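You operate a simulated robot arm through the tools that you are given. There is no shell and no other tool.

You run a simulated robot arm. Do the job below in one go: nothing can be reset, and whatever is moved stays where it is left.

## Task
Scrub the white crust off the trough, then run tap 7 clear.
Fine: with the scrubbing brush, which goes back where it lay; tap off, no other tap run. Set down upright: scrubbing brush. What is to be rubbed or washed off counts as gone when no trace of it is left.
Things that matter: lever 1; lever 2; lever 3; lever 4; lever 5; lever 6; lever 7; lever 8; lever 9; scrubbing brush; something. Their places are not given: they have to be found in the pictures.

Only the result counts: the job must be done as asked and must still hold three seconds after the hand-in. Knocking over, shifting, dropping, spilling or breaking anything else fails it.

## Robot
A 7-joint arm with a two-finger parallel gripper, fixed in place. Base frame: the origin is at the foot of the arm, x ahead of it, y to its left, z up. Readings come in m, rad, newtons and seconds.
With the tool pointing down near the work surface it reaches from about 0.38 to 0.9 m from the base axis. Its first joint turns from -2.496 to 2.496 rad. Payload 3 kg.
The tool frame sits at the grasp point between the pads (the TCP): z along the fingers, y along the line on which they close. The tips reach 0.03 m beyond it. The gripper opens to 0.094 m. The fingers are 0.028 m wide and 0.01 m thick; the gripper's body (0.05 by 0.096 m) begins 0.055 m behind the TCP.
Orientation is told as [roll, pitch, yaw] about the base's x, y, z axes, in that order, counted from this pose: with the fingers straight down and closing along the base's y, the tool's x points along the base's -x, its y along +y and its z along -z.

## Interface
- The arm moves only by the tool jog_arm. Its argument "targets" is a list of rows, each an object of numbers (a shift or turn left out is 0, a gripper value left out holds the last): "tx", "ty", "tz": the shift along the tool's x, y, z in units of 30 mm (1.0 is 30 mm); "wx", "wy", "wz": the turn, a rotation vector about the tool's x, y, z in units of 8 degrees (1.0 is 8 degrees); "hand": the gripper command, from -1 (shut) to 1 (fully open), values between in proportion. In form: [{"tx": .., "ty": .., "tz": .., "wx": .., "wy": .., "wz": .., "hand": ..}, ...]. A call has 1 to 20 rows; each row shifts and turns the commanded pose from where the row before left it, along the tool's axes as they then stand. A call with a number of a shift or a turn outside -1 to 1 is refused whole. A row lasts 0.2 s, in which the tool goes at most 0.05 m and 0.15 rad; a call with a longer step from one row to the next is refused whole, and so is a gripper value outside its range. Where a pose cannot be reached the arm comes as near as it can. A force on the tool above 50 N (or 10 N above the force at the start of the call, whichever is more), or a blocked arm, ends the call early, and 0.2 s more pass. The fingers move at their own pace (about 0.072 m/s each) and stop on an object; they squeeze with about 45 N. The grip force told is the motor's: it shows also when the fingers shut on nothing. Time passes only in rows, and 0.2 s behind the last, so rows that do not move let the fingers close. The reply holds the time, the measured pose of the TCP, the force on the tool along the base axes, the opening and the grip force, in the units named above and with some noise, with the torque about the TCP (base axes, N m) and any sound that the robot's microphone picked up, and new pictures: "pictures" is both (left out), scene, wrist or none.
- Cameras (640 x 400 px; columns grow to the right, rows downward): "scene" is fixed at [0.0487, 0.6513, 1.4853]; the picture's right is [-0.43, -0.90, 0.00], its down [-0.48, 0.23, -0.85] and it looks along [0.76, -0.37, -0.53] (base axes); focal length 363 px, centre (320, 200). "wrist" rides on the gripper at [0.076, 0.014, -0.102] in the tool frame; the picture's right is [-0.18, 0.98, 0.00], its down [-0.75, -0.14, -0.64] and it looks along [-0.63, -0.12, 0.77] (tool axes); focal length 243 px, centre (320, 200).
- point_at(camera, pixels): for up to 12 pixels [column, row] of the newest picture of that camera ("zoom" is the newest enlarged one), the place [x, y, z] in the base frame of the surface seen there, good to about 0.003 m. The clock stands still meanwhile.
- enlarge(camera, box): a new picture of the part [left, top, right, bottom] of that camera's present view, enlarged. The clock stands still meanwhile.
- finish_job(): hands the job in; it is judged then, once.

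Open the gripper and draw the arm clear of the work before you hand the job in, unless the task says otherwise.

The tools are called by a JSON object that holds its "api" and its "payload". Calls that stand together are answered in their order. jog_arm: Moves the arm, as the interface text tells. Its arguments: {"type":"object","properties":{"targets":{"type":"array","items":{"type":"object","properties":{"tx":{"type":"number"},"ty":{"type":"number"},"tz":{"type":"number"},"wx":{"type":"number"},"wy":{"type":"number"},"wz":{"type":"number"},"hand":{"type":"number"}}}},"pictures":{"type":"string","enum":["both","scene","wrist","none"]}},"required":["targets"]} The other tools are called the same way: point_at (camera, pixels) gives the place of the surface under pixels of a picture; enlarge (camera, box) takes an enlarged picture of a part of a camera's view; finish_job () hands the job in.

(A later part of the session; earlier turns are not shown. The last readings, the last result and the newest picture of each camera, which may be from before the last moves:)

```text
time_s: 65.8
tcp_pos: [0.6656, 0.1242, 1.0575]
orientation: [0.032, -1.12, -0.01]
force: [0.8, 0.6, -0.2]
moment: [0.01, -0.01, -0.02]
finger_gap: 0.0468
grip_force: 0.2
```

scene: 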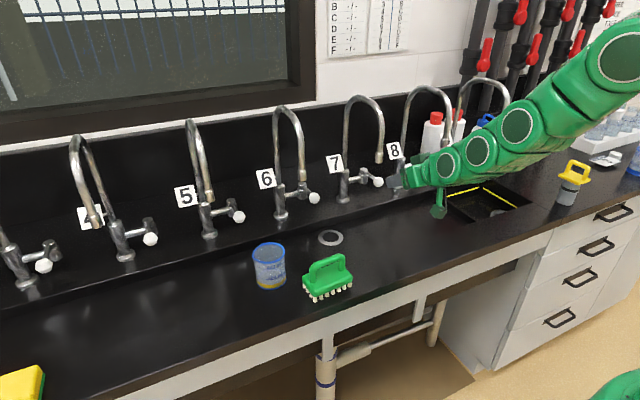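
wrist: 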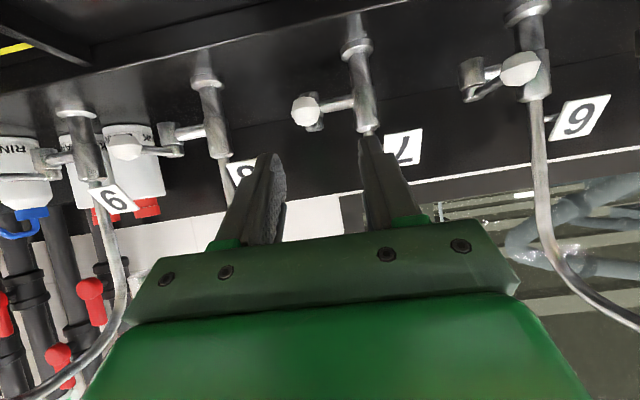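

Lean is now 64°. I go to a pre-approach point (0.724, 0.111, 1.018), tips about 2 cm short of the knob, with the open fingers either side of it.

{"api": "jog_arm", "payload": {"targets": [{"tx": 0.112, "ty": -0.166, "tz": 0.772}, {"tx": 0.112, "ty": -0.166, "tz": 0.772}, {"tx": 0.112, "ty": -0.166, "tz": 0.772}, {}], "pictures": "both"}}

{"api": "enlarge", "payload": {"camera": "scene", "box": [330, 130, 450, 230]}}

{"api": "enlarge", "payload": {"camera": "wrist", "box": [200, 60, 440, 240]}}

```text
time_s: 66.8
tcp_pos: [0.7244, 0.1093, 1.016]
orientation: [0.031, -1.118, -0.011]
force: [0.1, 0.7, 0.1]
moment: [-0.04, -0.02, -0.01]
finger_gap: 0.0471
grip_force: 0.1
```

scene: 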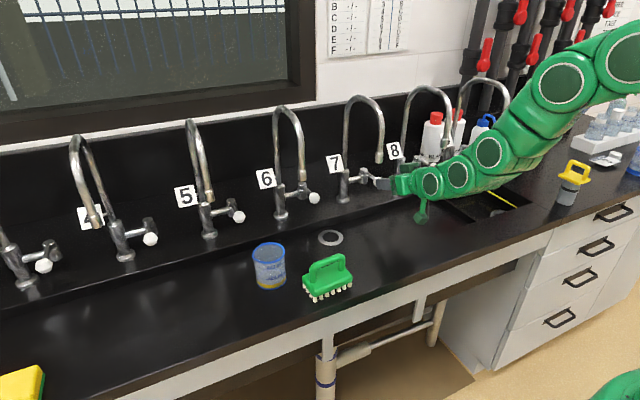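
wrist: 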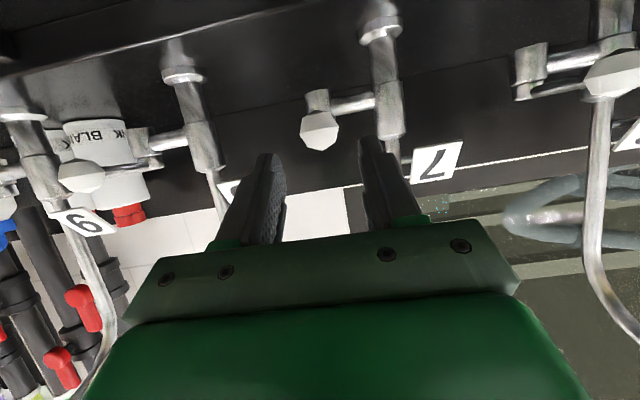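

```text
4.00 times, centred on (390, 180) of scene
```

zoom: 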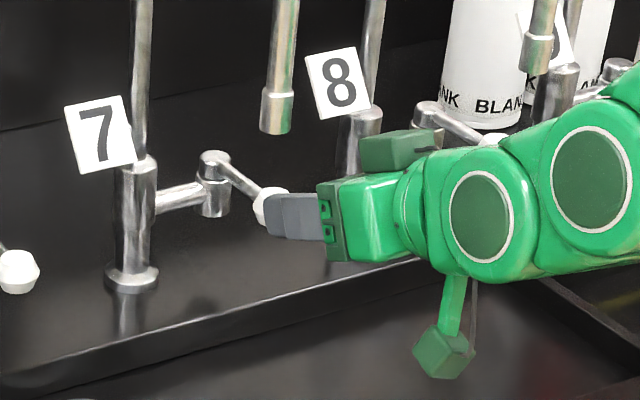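

```text
2.22 times, centred on (320, 150) of wrist
```

zoom: 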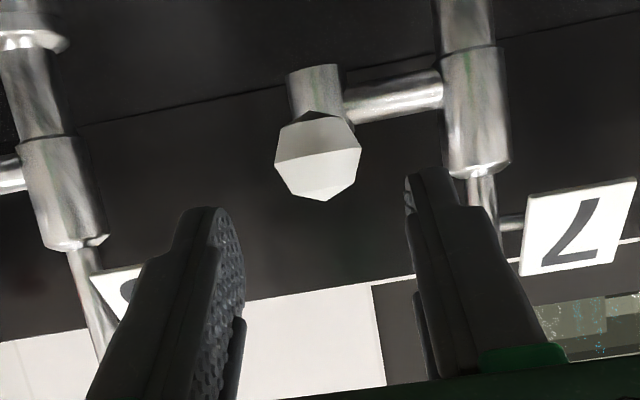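

The knob sits between and just ahead of the fingertips. Before going in I check how high the block on top of the hand (scene about (408,166)) and the hand lie relative to spout 8.

{"api": "point_at", "payload": {"camera": "scene", "pixels": [[408, 164], [402, 166], [416, 164], [405, 170], [410, 180], [432, 150], [449, 140], [425, 165], [450, 152], [379, 155], [378, 162], [384, 130]]}}

```text
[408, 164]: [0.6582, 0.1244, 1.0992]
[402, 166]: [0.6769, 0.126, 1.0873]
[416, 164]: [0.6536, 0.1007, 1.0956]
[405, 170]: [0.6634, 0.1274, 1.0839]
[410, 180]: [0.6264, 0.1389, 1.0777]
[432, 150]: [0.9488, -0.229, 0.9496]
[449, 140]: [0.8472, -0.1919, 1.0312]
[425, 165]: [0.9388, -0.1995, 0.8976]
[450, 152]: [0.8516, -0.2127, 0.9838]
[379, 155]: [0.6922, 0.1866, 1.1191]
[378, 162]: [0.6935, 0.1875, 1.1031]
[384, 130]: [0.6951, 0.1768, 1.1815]
```

Clearances are fine (block top z≈1.10 at x≈0.66, y≈0.11; it drops as I advance). I advance 49 mm so the fingertips straddle the knob.

{"api": "jog_arm", "payload": {"targets": [{"tx": -0.015, "ty": 0.07, "tz": 0.6}, {"tx": -0.015, "tz": 0.6}, {"tx": -0.015, "tz": 0.3}, {"tz": 0.13}, {}], "pictures": "both"}}

{"api": "enlarge", "payload": {"camera": "scene", "box": [330, 130, 450, 230]}}

{"api": "enlarge", "payload": {"camera": "wrist", "box": [200, 60, 440, 240]}}

```text
time_s: 68.0
tcp_pos: [0.7699, 0.1133, 0.9987]
orientation: [0.028, -1.118, -0.011]
force: [1.0, -0.2, 0.0]
moment: [0.03, 0.03, 0.02]
finger_gap: 0.047
grip_force: 0.0
```

scene: 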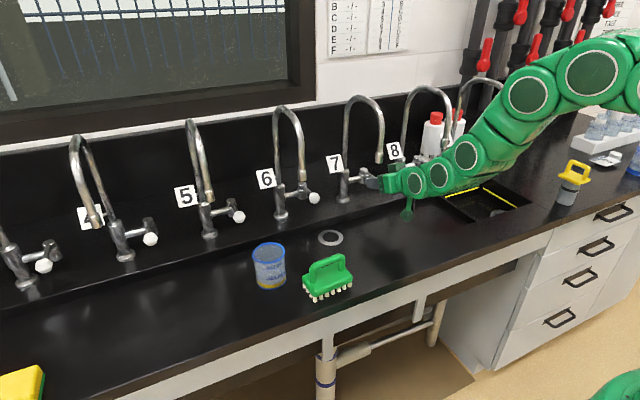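
wrist: 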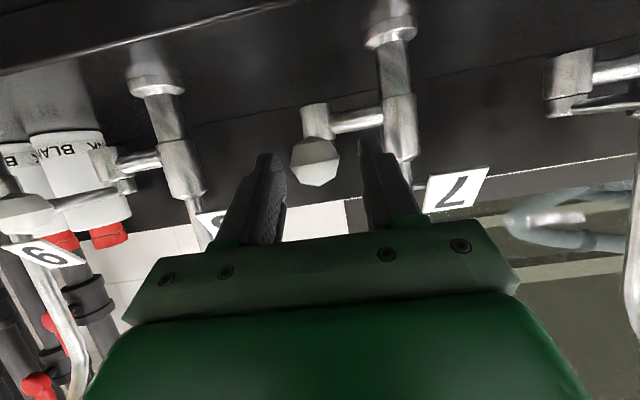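

```text
4.00 times, centred on (390, 180) of scene
```

zoom: 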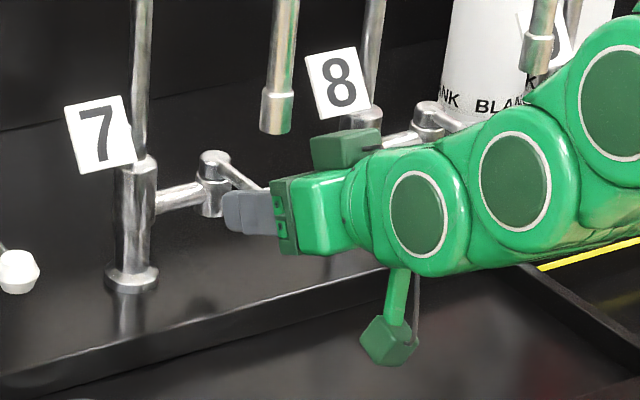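

```text
2.22 times, centred on (320, 150) of wrist
```

zoom: 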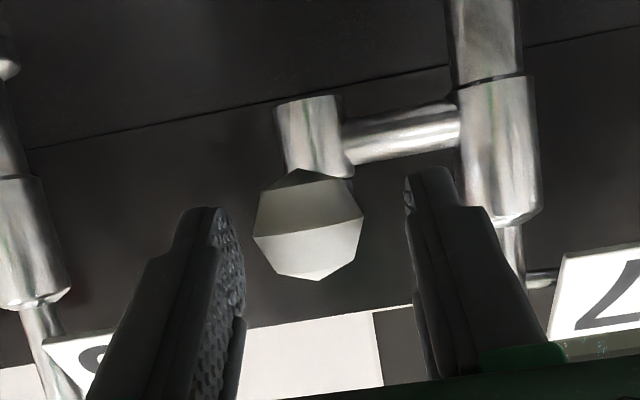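

The knob sits between the fingertips with nothing touched. I narrow the gap to about 34 mm and push gently toward -y (about 18 mm, roughly 10° of lever turn), watching force and sound.

{"api": "jog_arm", "payload": {"targets": [{"hand": -0.277}, {"hand": -0.277}, {"ty": -0.15}, {"ty": -0.15}, {"ty": -0.15}, {"ty": -0.15}, {}], "pictures": "both"}}

{"api": "enlarge", "payload": {"camera": "wrist", "box": [200, 60, 440, 240]}}

```text
time_s: 69.6
tcp_pos: [0.7694, 0.0956, 0.9977]
orientation: [0.032, -1.119, -0.012]
force: [1.0, 0.3, 0.4]
moment: [-0.01, 0.01, -0.04]
finger_gap: 0.0342
grip_force: 0.1
```

scene: 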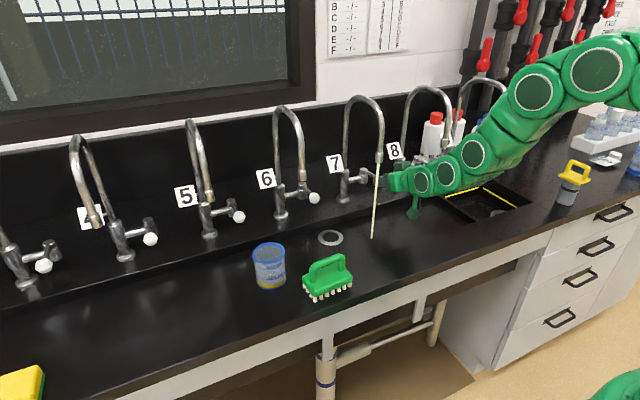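
wrist: 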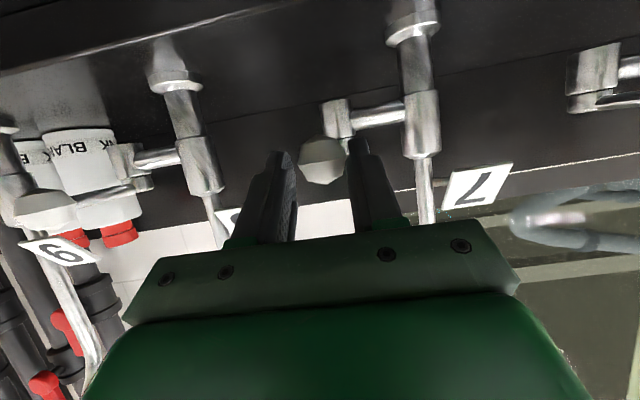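

```text
2.22 times, centred on (320, 150) of wrist
```

zoom: 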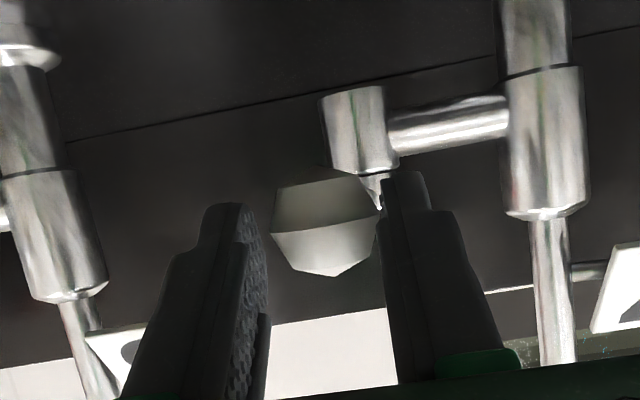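

Tap 7 is already running: a stream falls from its spout at (378,165) to (372,237). I zoom in to judge the water's colour.

{"api": "enlarge", "payload": {"camera": "scene", "box": [350, 150, 410, 250]}}

```text
4.00 times, centred on (380, 200) of scene
```

zoom: 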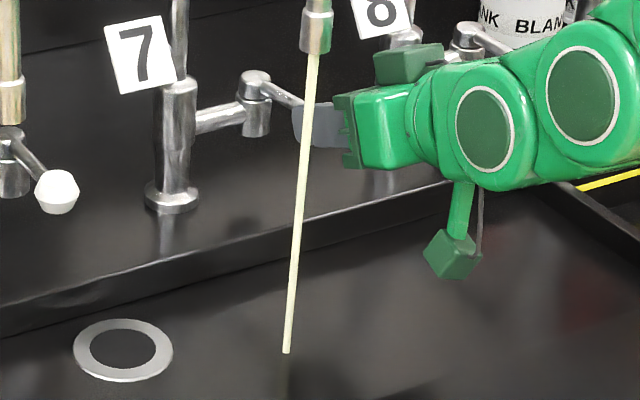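

The stream is thin and yellowish, so tap 7 isn't clear yet. I open the lever a bit more (to about 25°, following the arc) and let it run.

{"api": "jog_arm", "payload": {"targets": [{"ty": -0.17, "tx": -0.022, "tz": 0.045}, {"ty": -0.17, "tx": -0.022, "tz": 0.045}, {"ty": -0.17, "tx": -0.022, "tz": 0.045}, {"ty": -0.17, "tx": -0.022, "tz": 0.045}, {}, {}, {}], "pictures": "both"}}

{"api": "enlarge", "payload": {"camera": "scene", "box": [350, 150, 410, 250]}}

```text
time_s: 71.2
tcp_pos: [0.7739, 0.0756, 0.998]
orientation: [0.031, -1.118, -0.009]
force: [-0.2, 0.2, 0.1]
moment: [0.01, -0.02, 0.01]
finger_gap: 0.034
grip_force: 0.2
```

scene: 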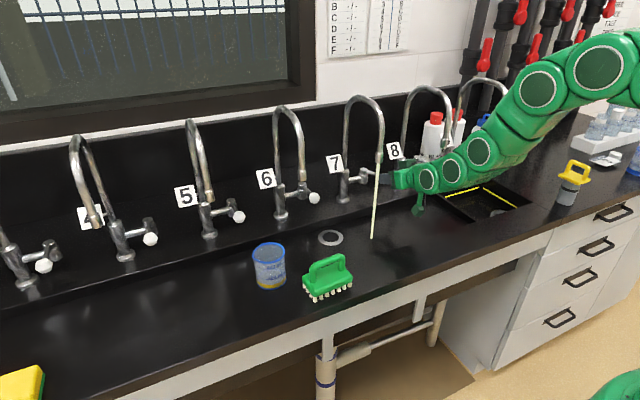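
wrist: 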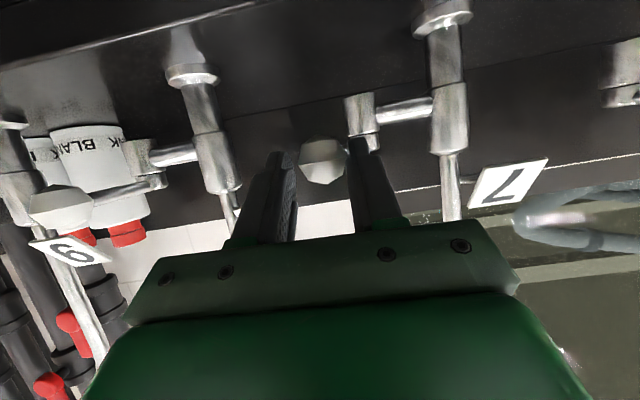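

```text
4.00 times, centred on (380, 200) of scene
```

zoom: 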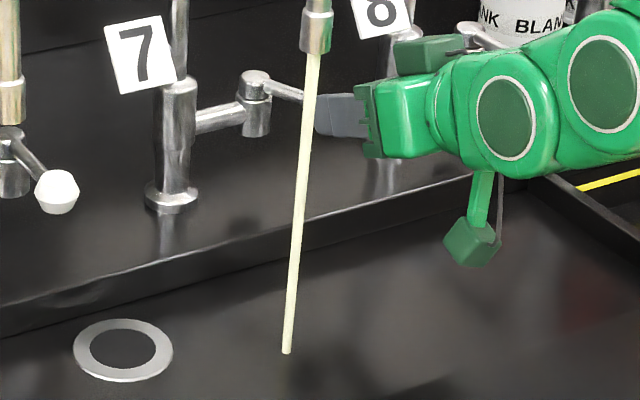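

Stream still pale yellow. The lever turns freely with no force; I hold here and let it run 4 s.

{"api": "jog_arm", "payload": {"targets": [{}, {}, {}, {}, {}, {}, {}, {}, {}, {}, {}, {}, {}, {}, {}, {}, {}, {}, {}, {}], "pictures": "scene"}}

{"api": "enlarge", "payload": {"camera": "scene", "box": [350, 150, 410, 250]}}

```text
time_s: 75.4
tcp_pos: [0.7754, 0.0753, 0.9979]
orientation: [0.031, -1.12, -0.01]
force: [0.8, 0.5, 0.4]
moment: [-0.04, -0.04, -0.03]
finger_gap: 0.0339
grip_force: 0.0
```

scene: 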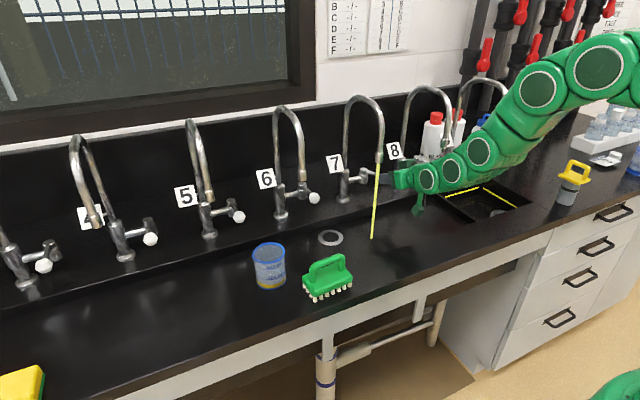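

```text
4.00 times, centred on (380, 200) of scene
```

zoom: 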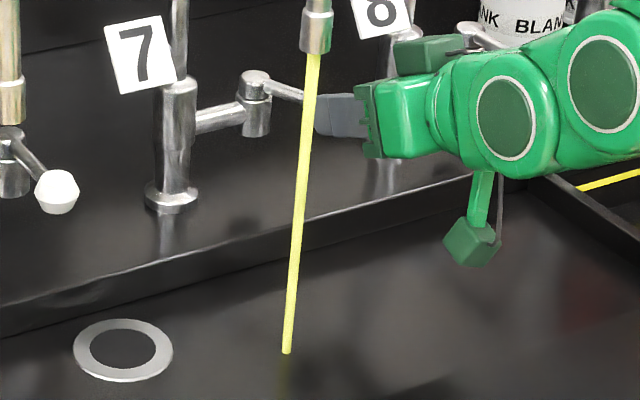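

The water has turned a stronger yellow, so the foul slug is coming through. I keep it running another 4 s.

{"api": "jog_arm", "payload": {"targets": [{}, {}, {}, {}, {}, {}, {}, {}, {}, {}, {}, {}, {}, {}, {}, {}, {}, {}, {}, {}], "pictures": "scene"}}

{"api": "enlarge", "payload": {"camera": "scene", "box": [350, 150, 410, 250]}}

```text
time_s: 79.6
tcp_pos: [0.7744, 0.0752, 0.997]
orientation: [0.031, -1.119, -0.011]
force: [0.8, 0.0, -0.5]
moment: [0.0, -0.04, -0.02]
finger_gap: 0.034
grip_force: 0.1
```

scene: 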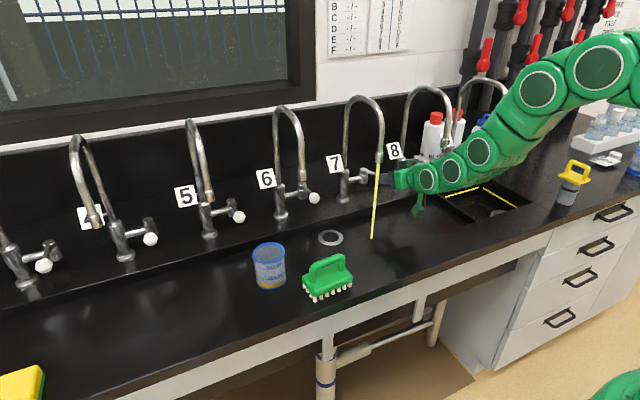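

```text
4.00 times, centred on (380, 200) of scene
```

zoom: 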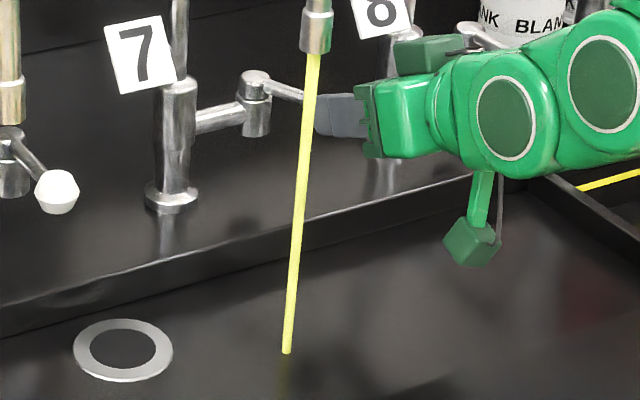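

Still yellow. I keep it running; next 4 s.

{"api": "jog_arm", "payload": {"targets": [{}, {}, {}, {}, {}, {}, {}, {}, {}, {}, {}, {}, {}, {}, {}, {}, {}, {}, {}, {}], "pictures": "both"}}

{"api": "enlarge", "payload": {"camera": "scene", "box": [350, 150, 410, 250]}}

```text
time_s: 83.8
tcp_pos: [0.7747, 0.0753, 0.9984]
orientation: [0.031, -1.119, -0.009]
force: [0.7, -0.2, 0.2]
moment: [0.0, 0.02, 0.02]
finger_gap: 0.0341
grip_force: 0.0
```

scene: 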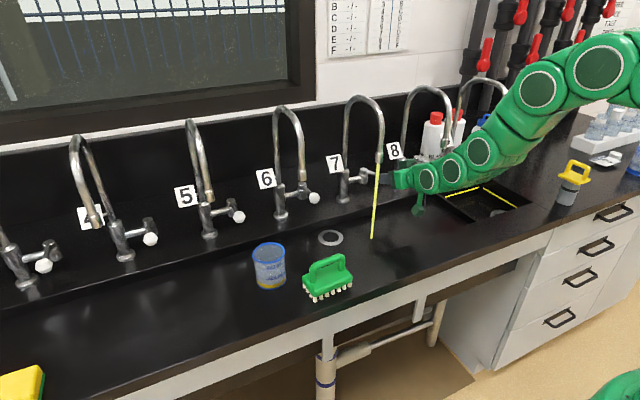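
wrist: 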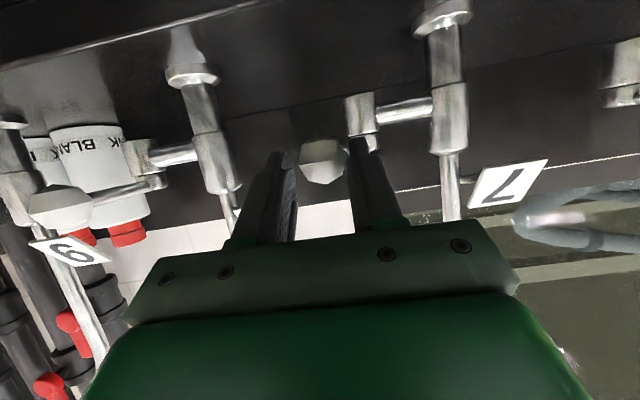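

```text
4.00 times, centred on (380, 200) of scene
```

zoom: 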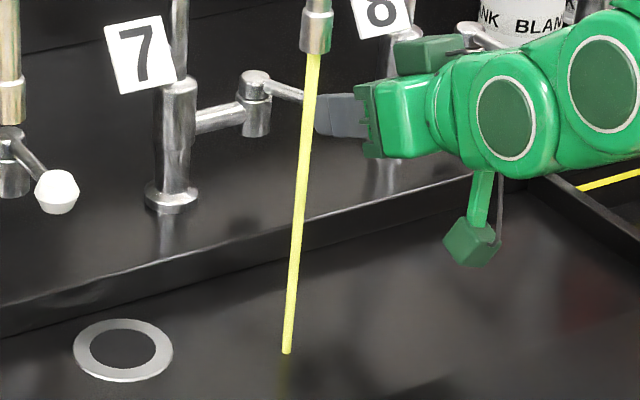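

The yellow seems slightly paler. Opening further might speed it up, so I look at the clearance between the arm and spout 8 first.

{"api": "enlarge", "payload": {"camera": "scene", "box": [385, 75, 505, 215]}}

```text
2.86 times, centred on (445, 145) of scene
```

zoom: 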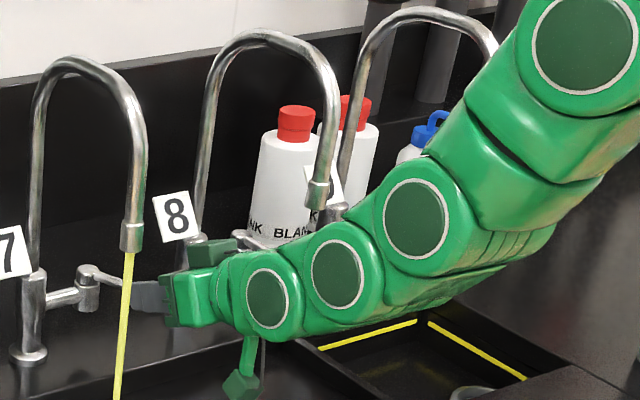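

Spout 8 at (318,205) is close above the arm in this view, so I don't open further; I simply let it run on.

{"api": "jog_arm", "payload": {"targets": [{}, {}, {}, {}, {}, {}, {}, {}, {}, {}, {}, {}, {}, {}, {}, {}, {}, {}, {}, {}], "pictures": "scene"}}

{"api": "enlarge", "payload": {"camera": "scene", "box": [350, 150, 410, 250]}}

```text
time_s: 88.0
tcp_pos: [0.7763, 0.0752, 0.9977]
orientation: [0.032, -1.119, -0.011]
force: [0.2, 0.1, -0.1]
moment: [0.01, 0.01, 0.03]
finger_gap: 0.0342
grip_force: 0.1
```

scene: 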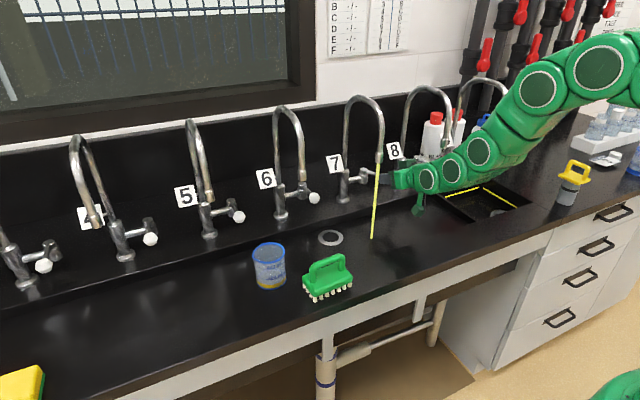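

```text
4.00 times, centred on (380, 200) of scene
```

zoom: 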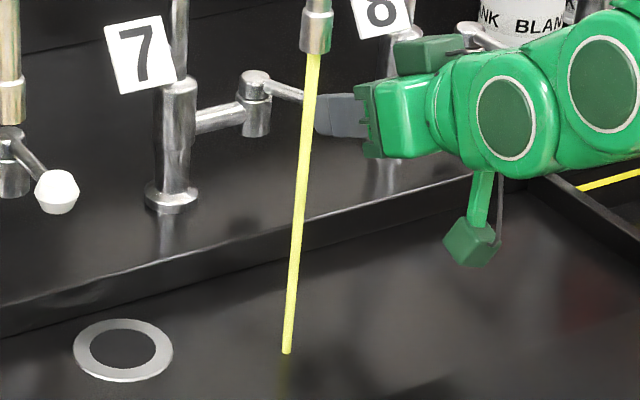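

Still yellow after 19 s; the flow at this opening is slow. I measure spout 8's tip and the arm's top surface to see whether I can open further safely.

{"api": "point_at", "payload": {"camera": "scene", "pixels": [[444, 146], [446, 140], [430, 162], [440, 157], [446, 154], [452, 153], [460, 148], [425, 166], [436, 158], [400, 170], [415, 160], [422, 160]]}}

```text
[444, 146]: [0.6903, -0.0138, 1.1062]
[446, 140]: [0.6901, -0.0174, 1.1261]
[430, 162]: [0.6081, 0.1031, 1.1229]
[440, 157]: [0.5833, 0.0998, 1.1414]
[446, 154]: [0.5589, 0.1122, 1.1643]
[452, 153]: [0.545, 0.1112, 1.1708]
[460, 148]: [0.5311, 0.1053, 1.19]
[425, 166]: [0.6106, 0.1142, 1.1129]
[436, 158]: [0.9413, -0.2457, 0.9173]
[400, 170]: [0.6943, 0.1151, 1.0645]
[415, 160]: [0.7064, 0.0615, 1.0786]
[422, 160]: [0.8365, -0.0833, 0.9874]
```

The arm is well clear of spout 8 (arm above z 1.10 only at x < 0.62; spout at x≥0.68). I open the lever further along its arc to about 50°.

{"api": "jog_arm", "payload": {"targets": [{"ty": -0.18, "tx": -0.0436, "tz": 0.09}, {"ty": -0.18, "tx": -0.0436, "tz": 0.09}, {"ty": -0.18, "tx": -0.0436, "tz": 0.09}, {"ty": -0.18, "tx": -0.0436, "tz": 0.09}, {"ty": -0.18, "tx": -0.0436, "tz": 0.09}, {}, {}, {}], "pictures": "both"}}

{"api": "enlarge", "payload": {"camera": "scene", "box": [350, 150, 410, 250]}}

{"api": "enlarge", "payload": {"camera": "wrist", "box": [200, 60, 440, 240]}}

```text
time_s: 89.8
tcp_pos: [0.7903, 0.0494, 0.9981]
orientation: [0.029, -1.119, -0.008]
force: [-10.2, 13.5, 2.2]
moment: [0.11, 0.1, 0.6]
finger_gap: 0.0418
grip_force: 7.0
```

scene: 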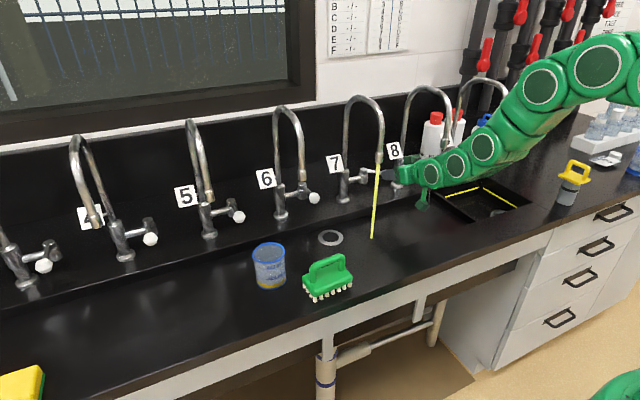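
wrist: 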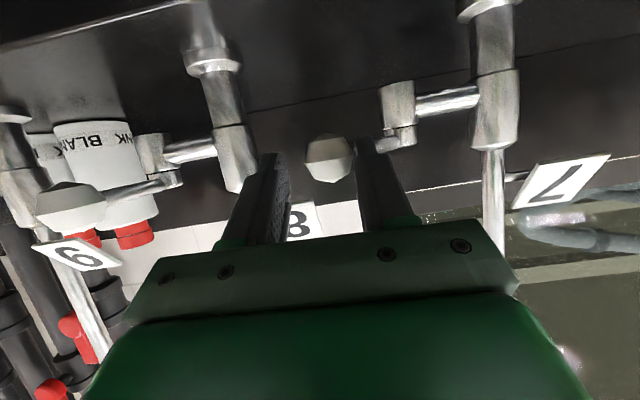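

```text
4.00 times, centred on (380, 200) of scene
```

zoom: 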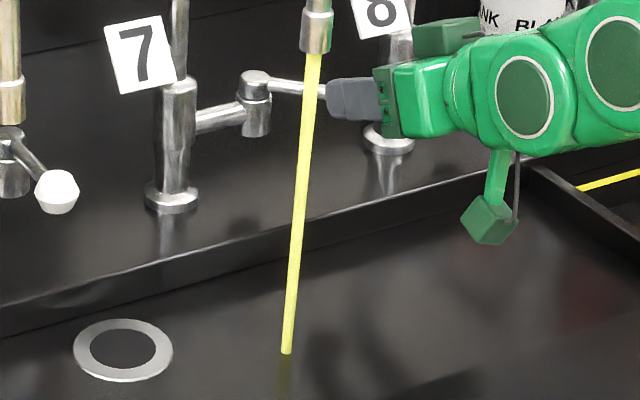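

```text
2.22 times, centred on (320, 150) of wrist
```

zoom: 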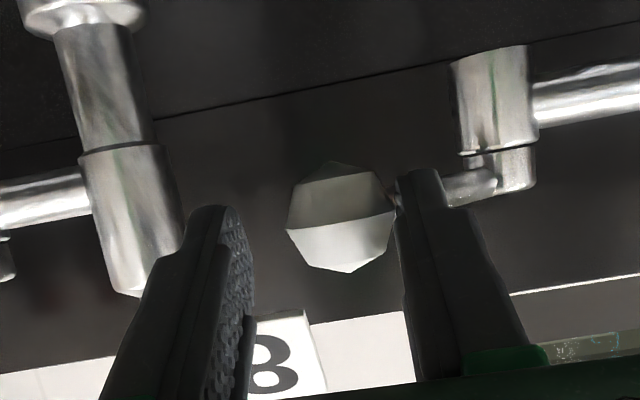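

The lever now resists (force ≈ 17 N, gap pushed to 42 mm), so it is near its stop or the finger is on the rod; the stream is fuller. I ease back 6 mm to unload it and let it run.

{"api": "jog_arm", "payload": {"targets": [{"ty": 0.2, "tx": 0.058, "tz": -0.12}, {}, {}, {}, {}, {}, {}, {}, {}, {}, {}, {}, {}, {}, {}, {}, {}, {}], "pictures": "both"}}

{"api": "enlarge", "payload": {"camera": "scene", "box": [350, 150, 410, 250]}}

```text
time_s: 93.6
tcp_pos: [0.7865, 0.0547, 0.9983]
orientation: [0.033, -1.119, -0.012]
force: [-0.4, -0.5, 0.9]
moment: [0.02, -0.05, 0.01]
finger_gap: 0.034
grip_force: 0.0
```

scene: 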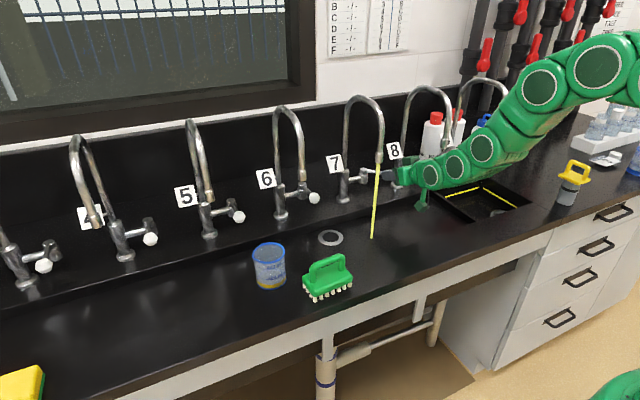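
wrist: 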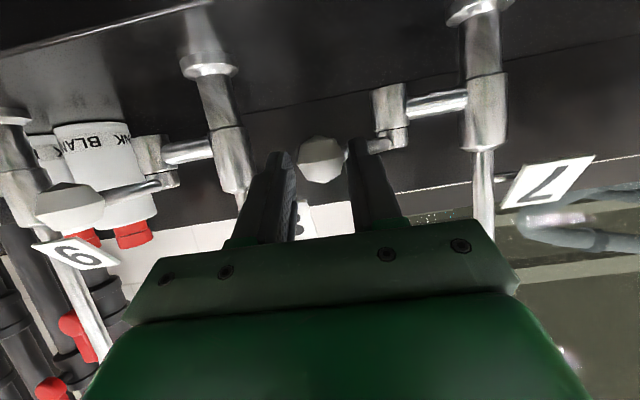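

```text
4.00 times, centred on (380, 200) of scene
```

zoom: 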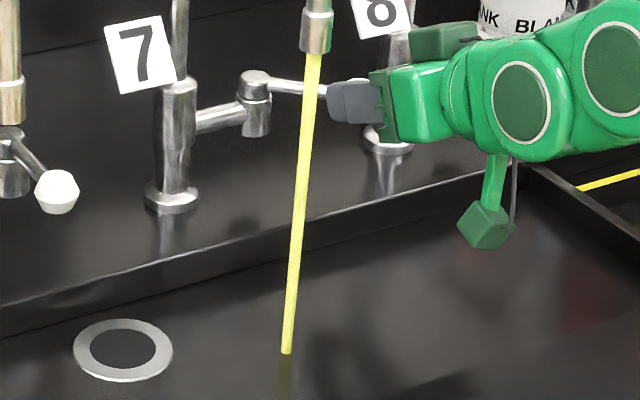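

Force back to zero; the stream is fuller and slowly paler. I keep waiting.

{"api": "jog_arm", "payload": {"targets": [{}, {}, {}, {}, {}, {}, {}, {}, {}, {}, {}, {}, {}, {}, {}, {}, {}, {}, {}, {}], "pictures": "scene"}}

{"api": "enlarge", "payload": {"camera": "scene", "box": [350, 150, 410, 250]}}

```text
time_s: 97.8
tcp_pos: [0.7863, 0.0555, 0.9977]
orientation: [0.032, -1.118, -0.012]
force: [0.1, 0.0, 0.5]
moment: [0.0, 0.01, -0.03]
finger_gap: 0.034
grip_force: 0.1
```

scene: 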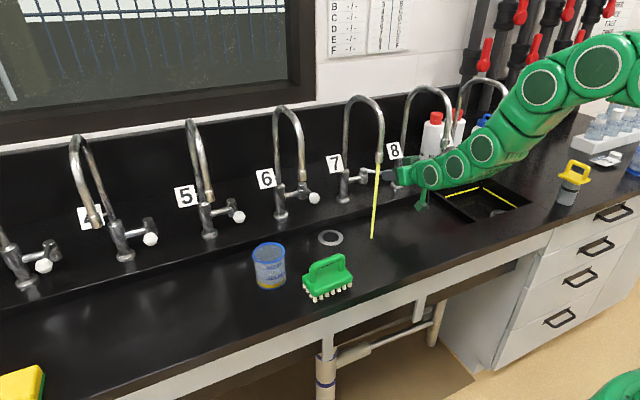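

```text
4.00 times, centred on (380, 200) of scene
```

zoom: 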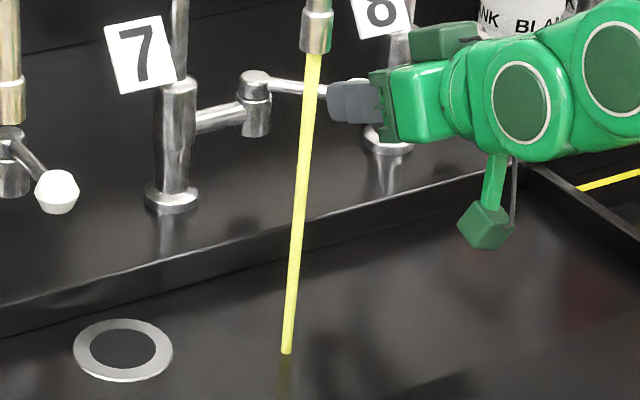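

I take a close-up of the stream to have a reference for its colour, and run on.

{"api": "enlarge", "payload": {"camera": "scene", "box": [366, 195, 386, 209]}}

{"api": "jog_arm", "payload": {"targets": [{}, {}, {}, {}, {}, {}, {}, {}, {}, {}, {}, {}, {}, {}, {}, {}, {}, {}, {}, {}], "pictures": "none"}}

{"api": "jog_arm", "payload": {"targets": [{}, {}, {}, {}, {}, {}, {}, {}, {}, {}, {}, {}, {}, {}, {}, {}, {}, {}, {}, {}], "pictures": "scene"}}

{"api": "enlarge", "payload": {"camera": "scene", "box": [366, 195, 386, 209]}}

```text
16.00 times, centred on (376, 202) of scene
```

zoom: 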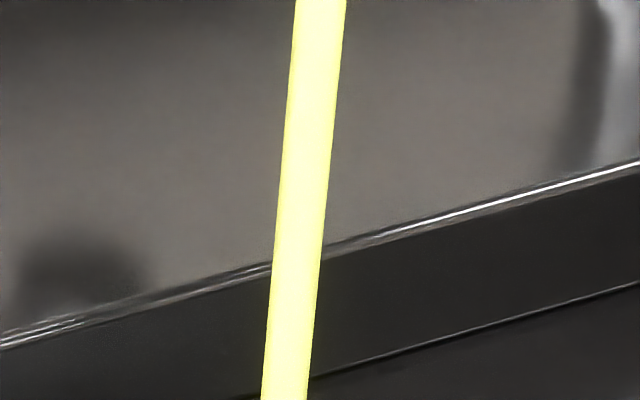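

```text
time_s: 102.0
tcp_pos: [0.788, 0.0546, 0.9983]
orientation: [0.031, -1.118, -0.01]
force: [0.3, 0.5, -0.1]
moment: [0.0, 0.01, 0.0]
finger_gap: 0.034
grip_force: 0.0
```

```text
time_s: 106.2
tcp_pos: [0.7875, 0.0553, 0.9974]
orientation: [0.03, -1.119, -0.01]
force: [0.3, -0.6, 0.4]
moment: [0.03, -0.02, 0.0]
finger_gap: 0.0341
grip_force: 0.0
```

scene: 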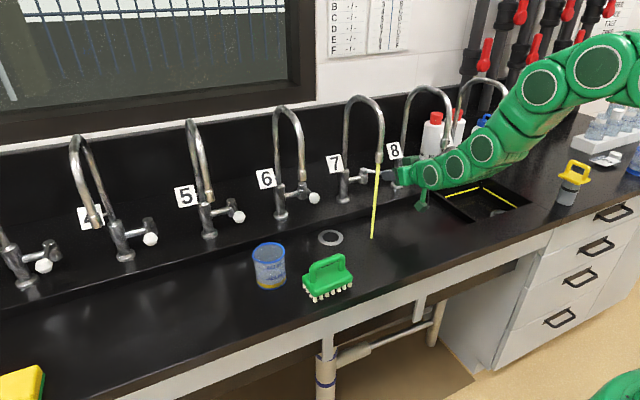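

```text
16.00 times, centred on (376, 202) of scene
```

zoom: 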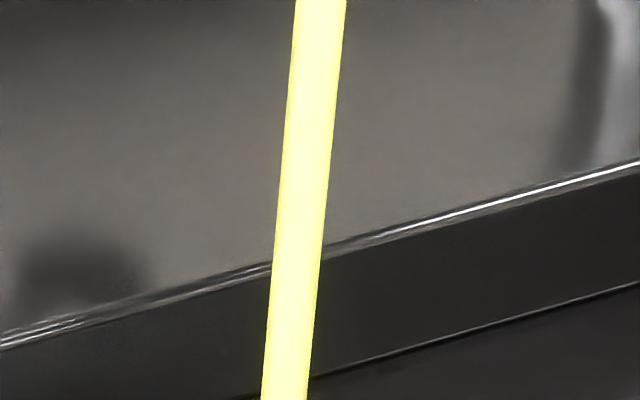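

No clear change in the last 8 s. I let it run a longer stretch and then look again.

{"api": "jog_arm", "payload": {"targets": [{}, {}, {}, {}, {}, {}, {}, {}, {}, {}, {}, {}, {}, {}, {}, {}, {}, {}, {}, {}], "pictures": "none"}}

{"api": "jog_arm", "payload": {"targets": [{}, {}, {}, {}, {}, {}, {}, {}, {}, {}, {}, {}, {}, {}, {}, {}, {}, {}, {}, {}], "pictures": "none"}}

{"api": "jog_arm", "payload": {"targets": [{}, {}, {}, {}, {}, {}, {}, {}, {}, {}, {}, {}, {}, {}, {}, {}, {}, {}, {}, {}], "pictures": "scene"}}

{"api": "enlarge", "payload": {"camera": "scene", "box": [366, 195, 386, 209]}}

```text
time_s: 110.4
tcp_pos: [0.787, 0.056, 0.9972]
orientation: [0.031, -1.119, -0.011]
force: [0.1, 0.0, -0.2]
moment: [0.01, 0.0, -0.01]
finger_gap: 0.0336
grip_force: 0.0
```

```text
time_s: 114.6
tcp_pos: [0.787, 0.0557, 0.998]
orientation: [0.032, -1.118, -0.011]
force: [-0.7, -0.3, -0.6]
moment: [0.0, 0.01, 0.01]
finger_gap: 0.034
grip_force: 0.0
```

```text
time_s: 118.8
tcp_pos: [0.7869, 0.0559, 0.9992]
orientation: [0.032, -1.119, -0.01]
force: [-0.3, -0.4, -0.1]
moment: [-0.02, 0.02, 0.01]
finger_gap: 0.034
grip_force: 0.0
```

scene: 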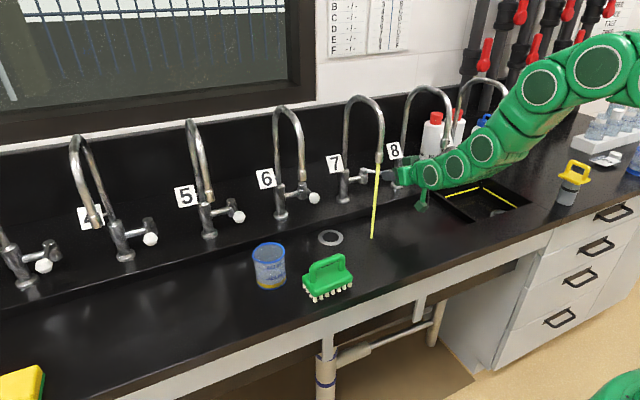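

```text
16.00 times, centred on (376, 202) of scene
```

zoom: 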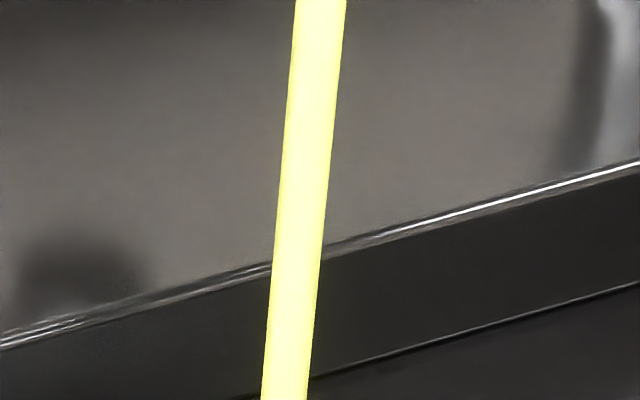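

The colour doesn't change at this opening after 50 s, so a fuller opening may be needed. I measure how far the lever has really turned.

{"api": "enlarge", "payload": {"camera": "wrist", "box": [260, 60, 440, 200]}}

{"api": "point_at", "payload": {"camera": "wrist", "pixels": [[322, 155], [310, 158], [335, 158], [322, 168], [322, 145], [378, 147], [388, 140], [398, 137], [365, 148], [390, 95], [405, 100], [375, 145]]}}

{"api": "enlarge", "payload": {"camera": "scene", "box": [330, 155, 394, 205]}}

```text
2.86 times, centred on (350, 130) of wrist
```

zoom: 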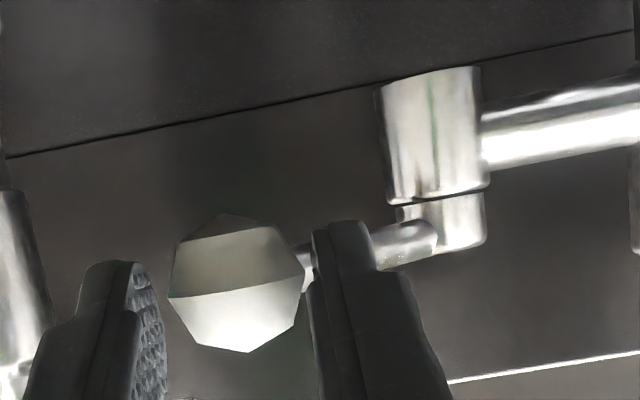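

```text
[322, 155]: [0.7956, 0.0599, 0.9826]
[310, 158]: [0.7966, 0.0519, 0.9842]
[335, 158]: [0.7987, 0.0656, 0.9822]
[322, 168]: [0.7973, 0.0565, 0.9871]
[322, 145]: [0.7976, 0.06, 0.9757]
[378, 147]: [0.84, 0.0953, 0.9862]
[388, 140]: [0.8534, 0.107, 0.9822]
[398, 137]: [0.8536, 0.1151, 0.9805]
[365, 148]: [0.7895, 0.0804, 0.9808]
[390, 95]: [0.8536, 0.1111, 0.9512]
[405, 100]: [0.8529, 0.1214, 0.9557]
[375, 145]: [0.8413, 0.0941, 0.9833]
```

```text
8.00 times, centred on (362, 180) of scene
```

zoom: 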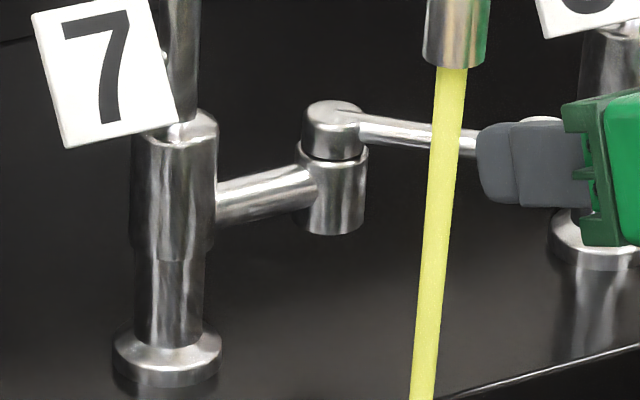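

The lever is at about 44°, and it pushed back at 17 N there, so it is at its open stop. In this zoom the yellow is paler than at 75 s, so it does clear slowly; I let it run on fully open.

{"api": "jog_arm", "payload": {"targets": [{}, {}, {}, {}, {}, {}, {}, {}, {}, {}, {}, {}, {}, {}, {}, {}, {}, {}, {}, {}], "pictures": "none"}}

{"api": "jog_arm", "payload": {"targets": [{}, {}, {}, {}, {}, {}, {}, {}, {}, {}, {}, {}, {}, {}, {}, {}, {}, {}, {}, {}], "pictures": "none"}}

{"api": "jog_arm", "payload": {"targets": [{}, {}, {}, {}, {}, {}, {}, {}, {}, {}, {}, {}, {}, {}, {}, {}, {}, {}, {}, {}], "pictures": "none"}}

{"api": "jog_arm", "payload": {"targets": [{}, {}, {}, {}, {}, {}, {}, {}, {}, {}, {}, {}, {}, {}, {}, {}, {}, {}, {}, {}], "pictures": "scene"}}

{"api": "enlarge", "payload": {"camera": "scene", "box": [350, 150, 410, 250]}}

```text
time_s: 123.0
tcp_pos: [0.7865, 0.0562, 0.9964]
orientation: [0.033, -1.118, -0.01]
force: [0.1, -0.2, -0.3]
moment: [-0.02, 0.0, 0.01]
finger_gap: 0.0336
grip_force: 0.1
```

```text
time_s: 127.2
tcp_pos: [0.7869, 0.0553, 0.9963]
orientation: [0.033, -1.118, -0.011]
force: [0.5, -1.0, 0.3]
moment: [-0.01, 0.01, 0.01]
finger_gap: 0.0337
grip_force: 0.0
```

```text
time_s: 131.4
tcp_pos: [0.7868, 0.0556, 0.9988]
orientation: [0.032, -1.118, -0.012]
force: [-0.1, -0.3, -0.5]
moment: [0.02, -0.03, -0.01]
finger_gap: 0.034
grip_force: 0.0
```

```text
time_s: 135.6
tcp_pos: [0.7871, 0.0548, 0.9969]
orientation: [0.033, -1.118, -0.011]
force: [-1.3, -0.3, -0.5]
moment: [0.06, 0.01, 0.02]
finger_gap: 0.0337
grip_force: 0.0
```

scene: 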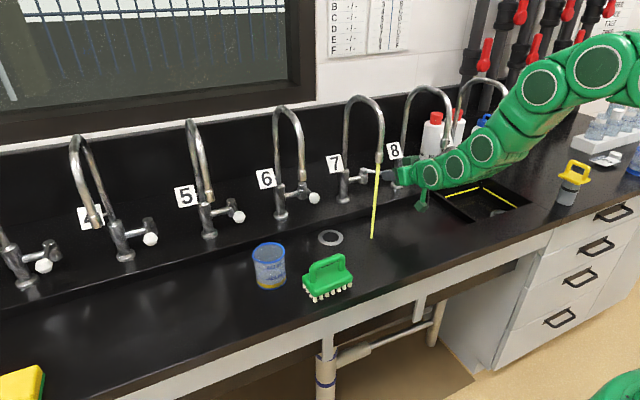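

```text
4.00 times, centred on (380, 200) of scene
```

zoom: 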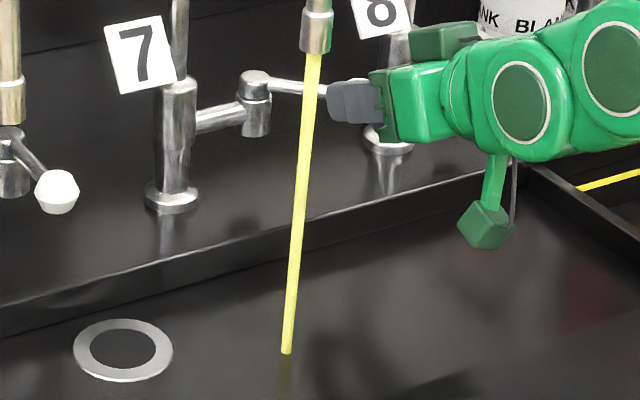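

The yellow has stayed the same for 40 s, so time at this opening isn't enough; perhaps the lever opens further. I widen the gap (keeping the +y finger in place) and push the rod gently toward +x with that finger's tip to see if it turns past 44°.

{"api": "jog_arm", "payload": {"targets": [{"hand": 0.064, "ty": -0.13}, {"hand": 0.064, "ty": -0.137}, {}, {"tx": -0.0218, "tz": 0.045}, {"tx": -0.0218, "tz": 0.045}, {"tx": -0.0218, "tz": 0.045}, {"tx": -0.0218, "tz": 0.045}, {}], "pictures": "both"}}

{"api": "enlarge", "payload": {"camera": "wrist", "box": [260, 60, 440, 200]}}

{"api": "enlarge", "payload": {"camera": "scene", "box": [350, 150, 410, 250]}}

```text
time_s: 137.4
tcp_pos: [0.7925, 0.0477, 0.9982]
orientation: [0.032, -1.119, -0.01]
force: [-2.7, 0.9, 1.4]
moment: [0.03, -0.02, 0.12]
finger_gap: 0.0509
grip_force: 0.6
```

scene: 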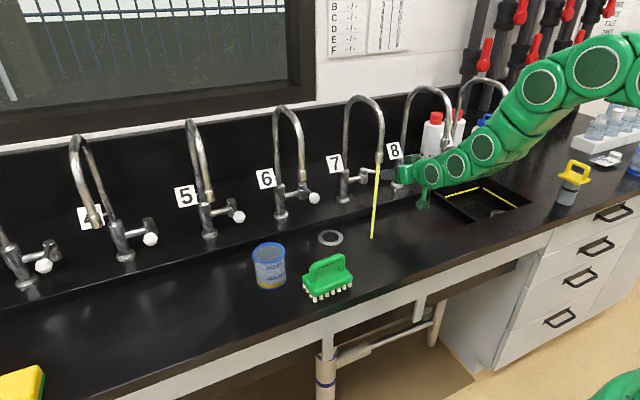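
wrist: 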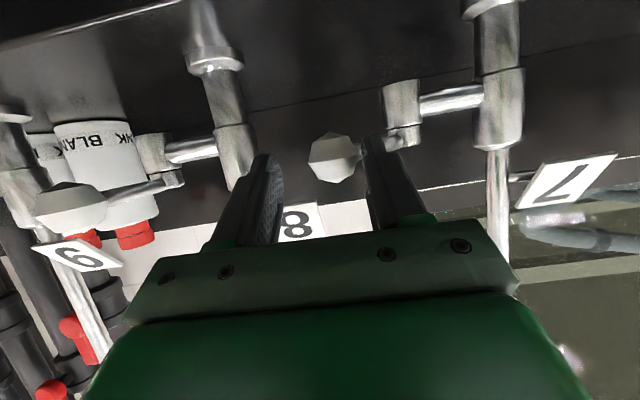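

```text
2.86 times, centred on (350, 130) of wrist
```

zoom: 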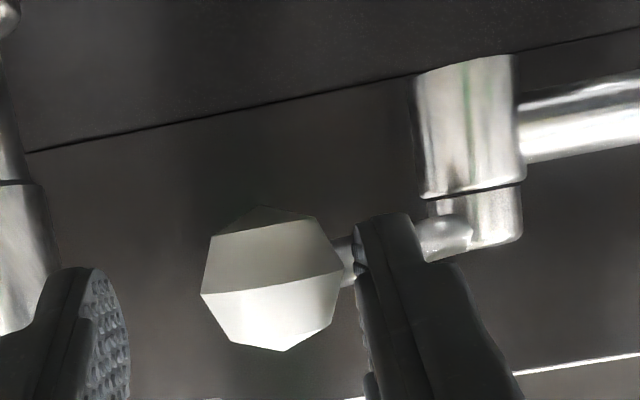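

```text
4.00 times, centred on (380, 200) of scene
```

zoom: 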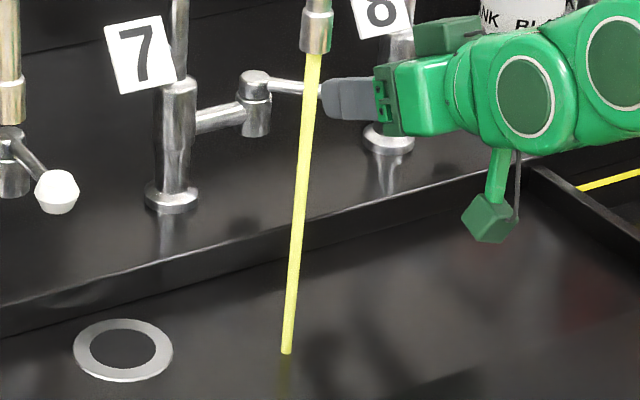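

Contact is just starting (2.7 N). I push another 6 mm toward +x in small steps.

{"api": "jog_arm", "payload": {"targets": [{"tx": -0.0218, "tz": 0.045}, {"tx": -0.0218, "tz": 0.045}, {"tx": -0.0218, "tz": 0.045}, {}], "pictures": "both"}}

{"api": "enlarge", "payload": {"camera": "wrist", "box": [260, 60, 440, 200]}}

```text
time_s: 138.4
tcp_pos: [0.7952, 0.0488, 0.9975]
orientation: [0.031, -1.119, -0.009]
force: [-23.2, 11.0, 7.5]
moment: [0.27, 0.09, 1.01]
finger_gap: 0.0562
grip_force: 5.4
```

scene: 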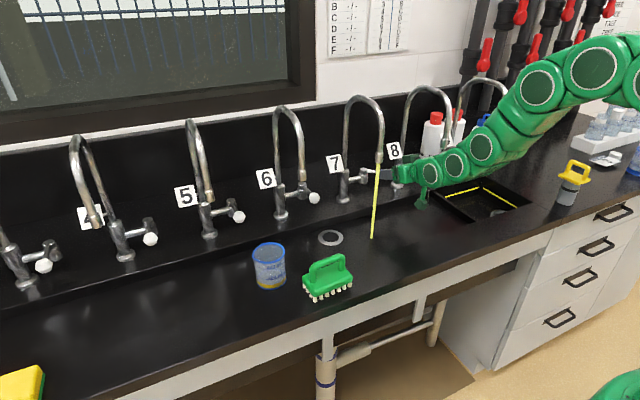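
wrist: 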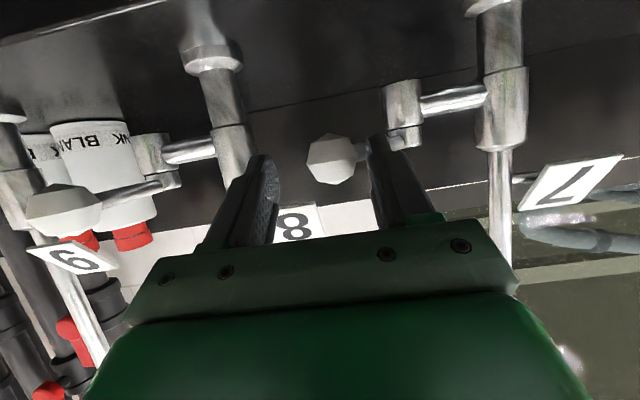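

```text
2.86 times, centred on (350, 130) of wrist
```

zoom: 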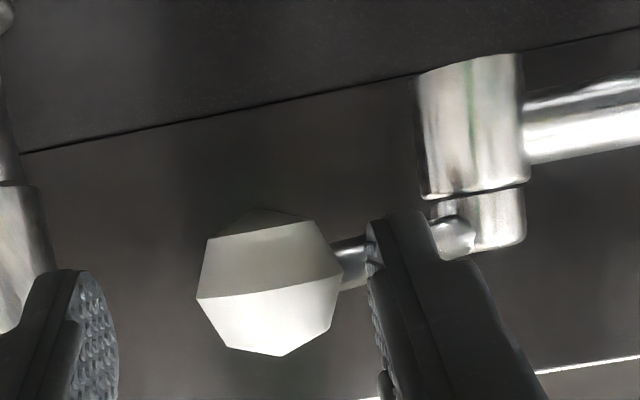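

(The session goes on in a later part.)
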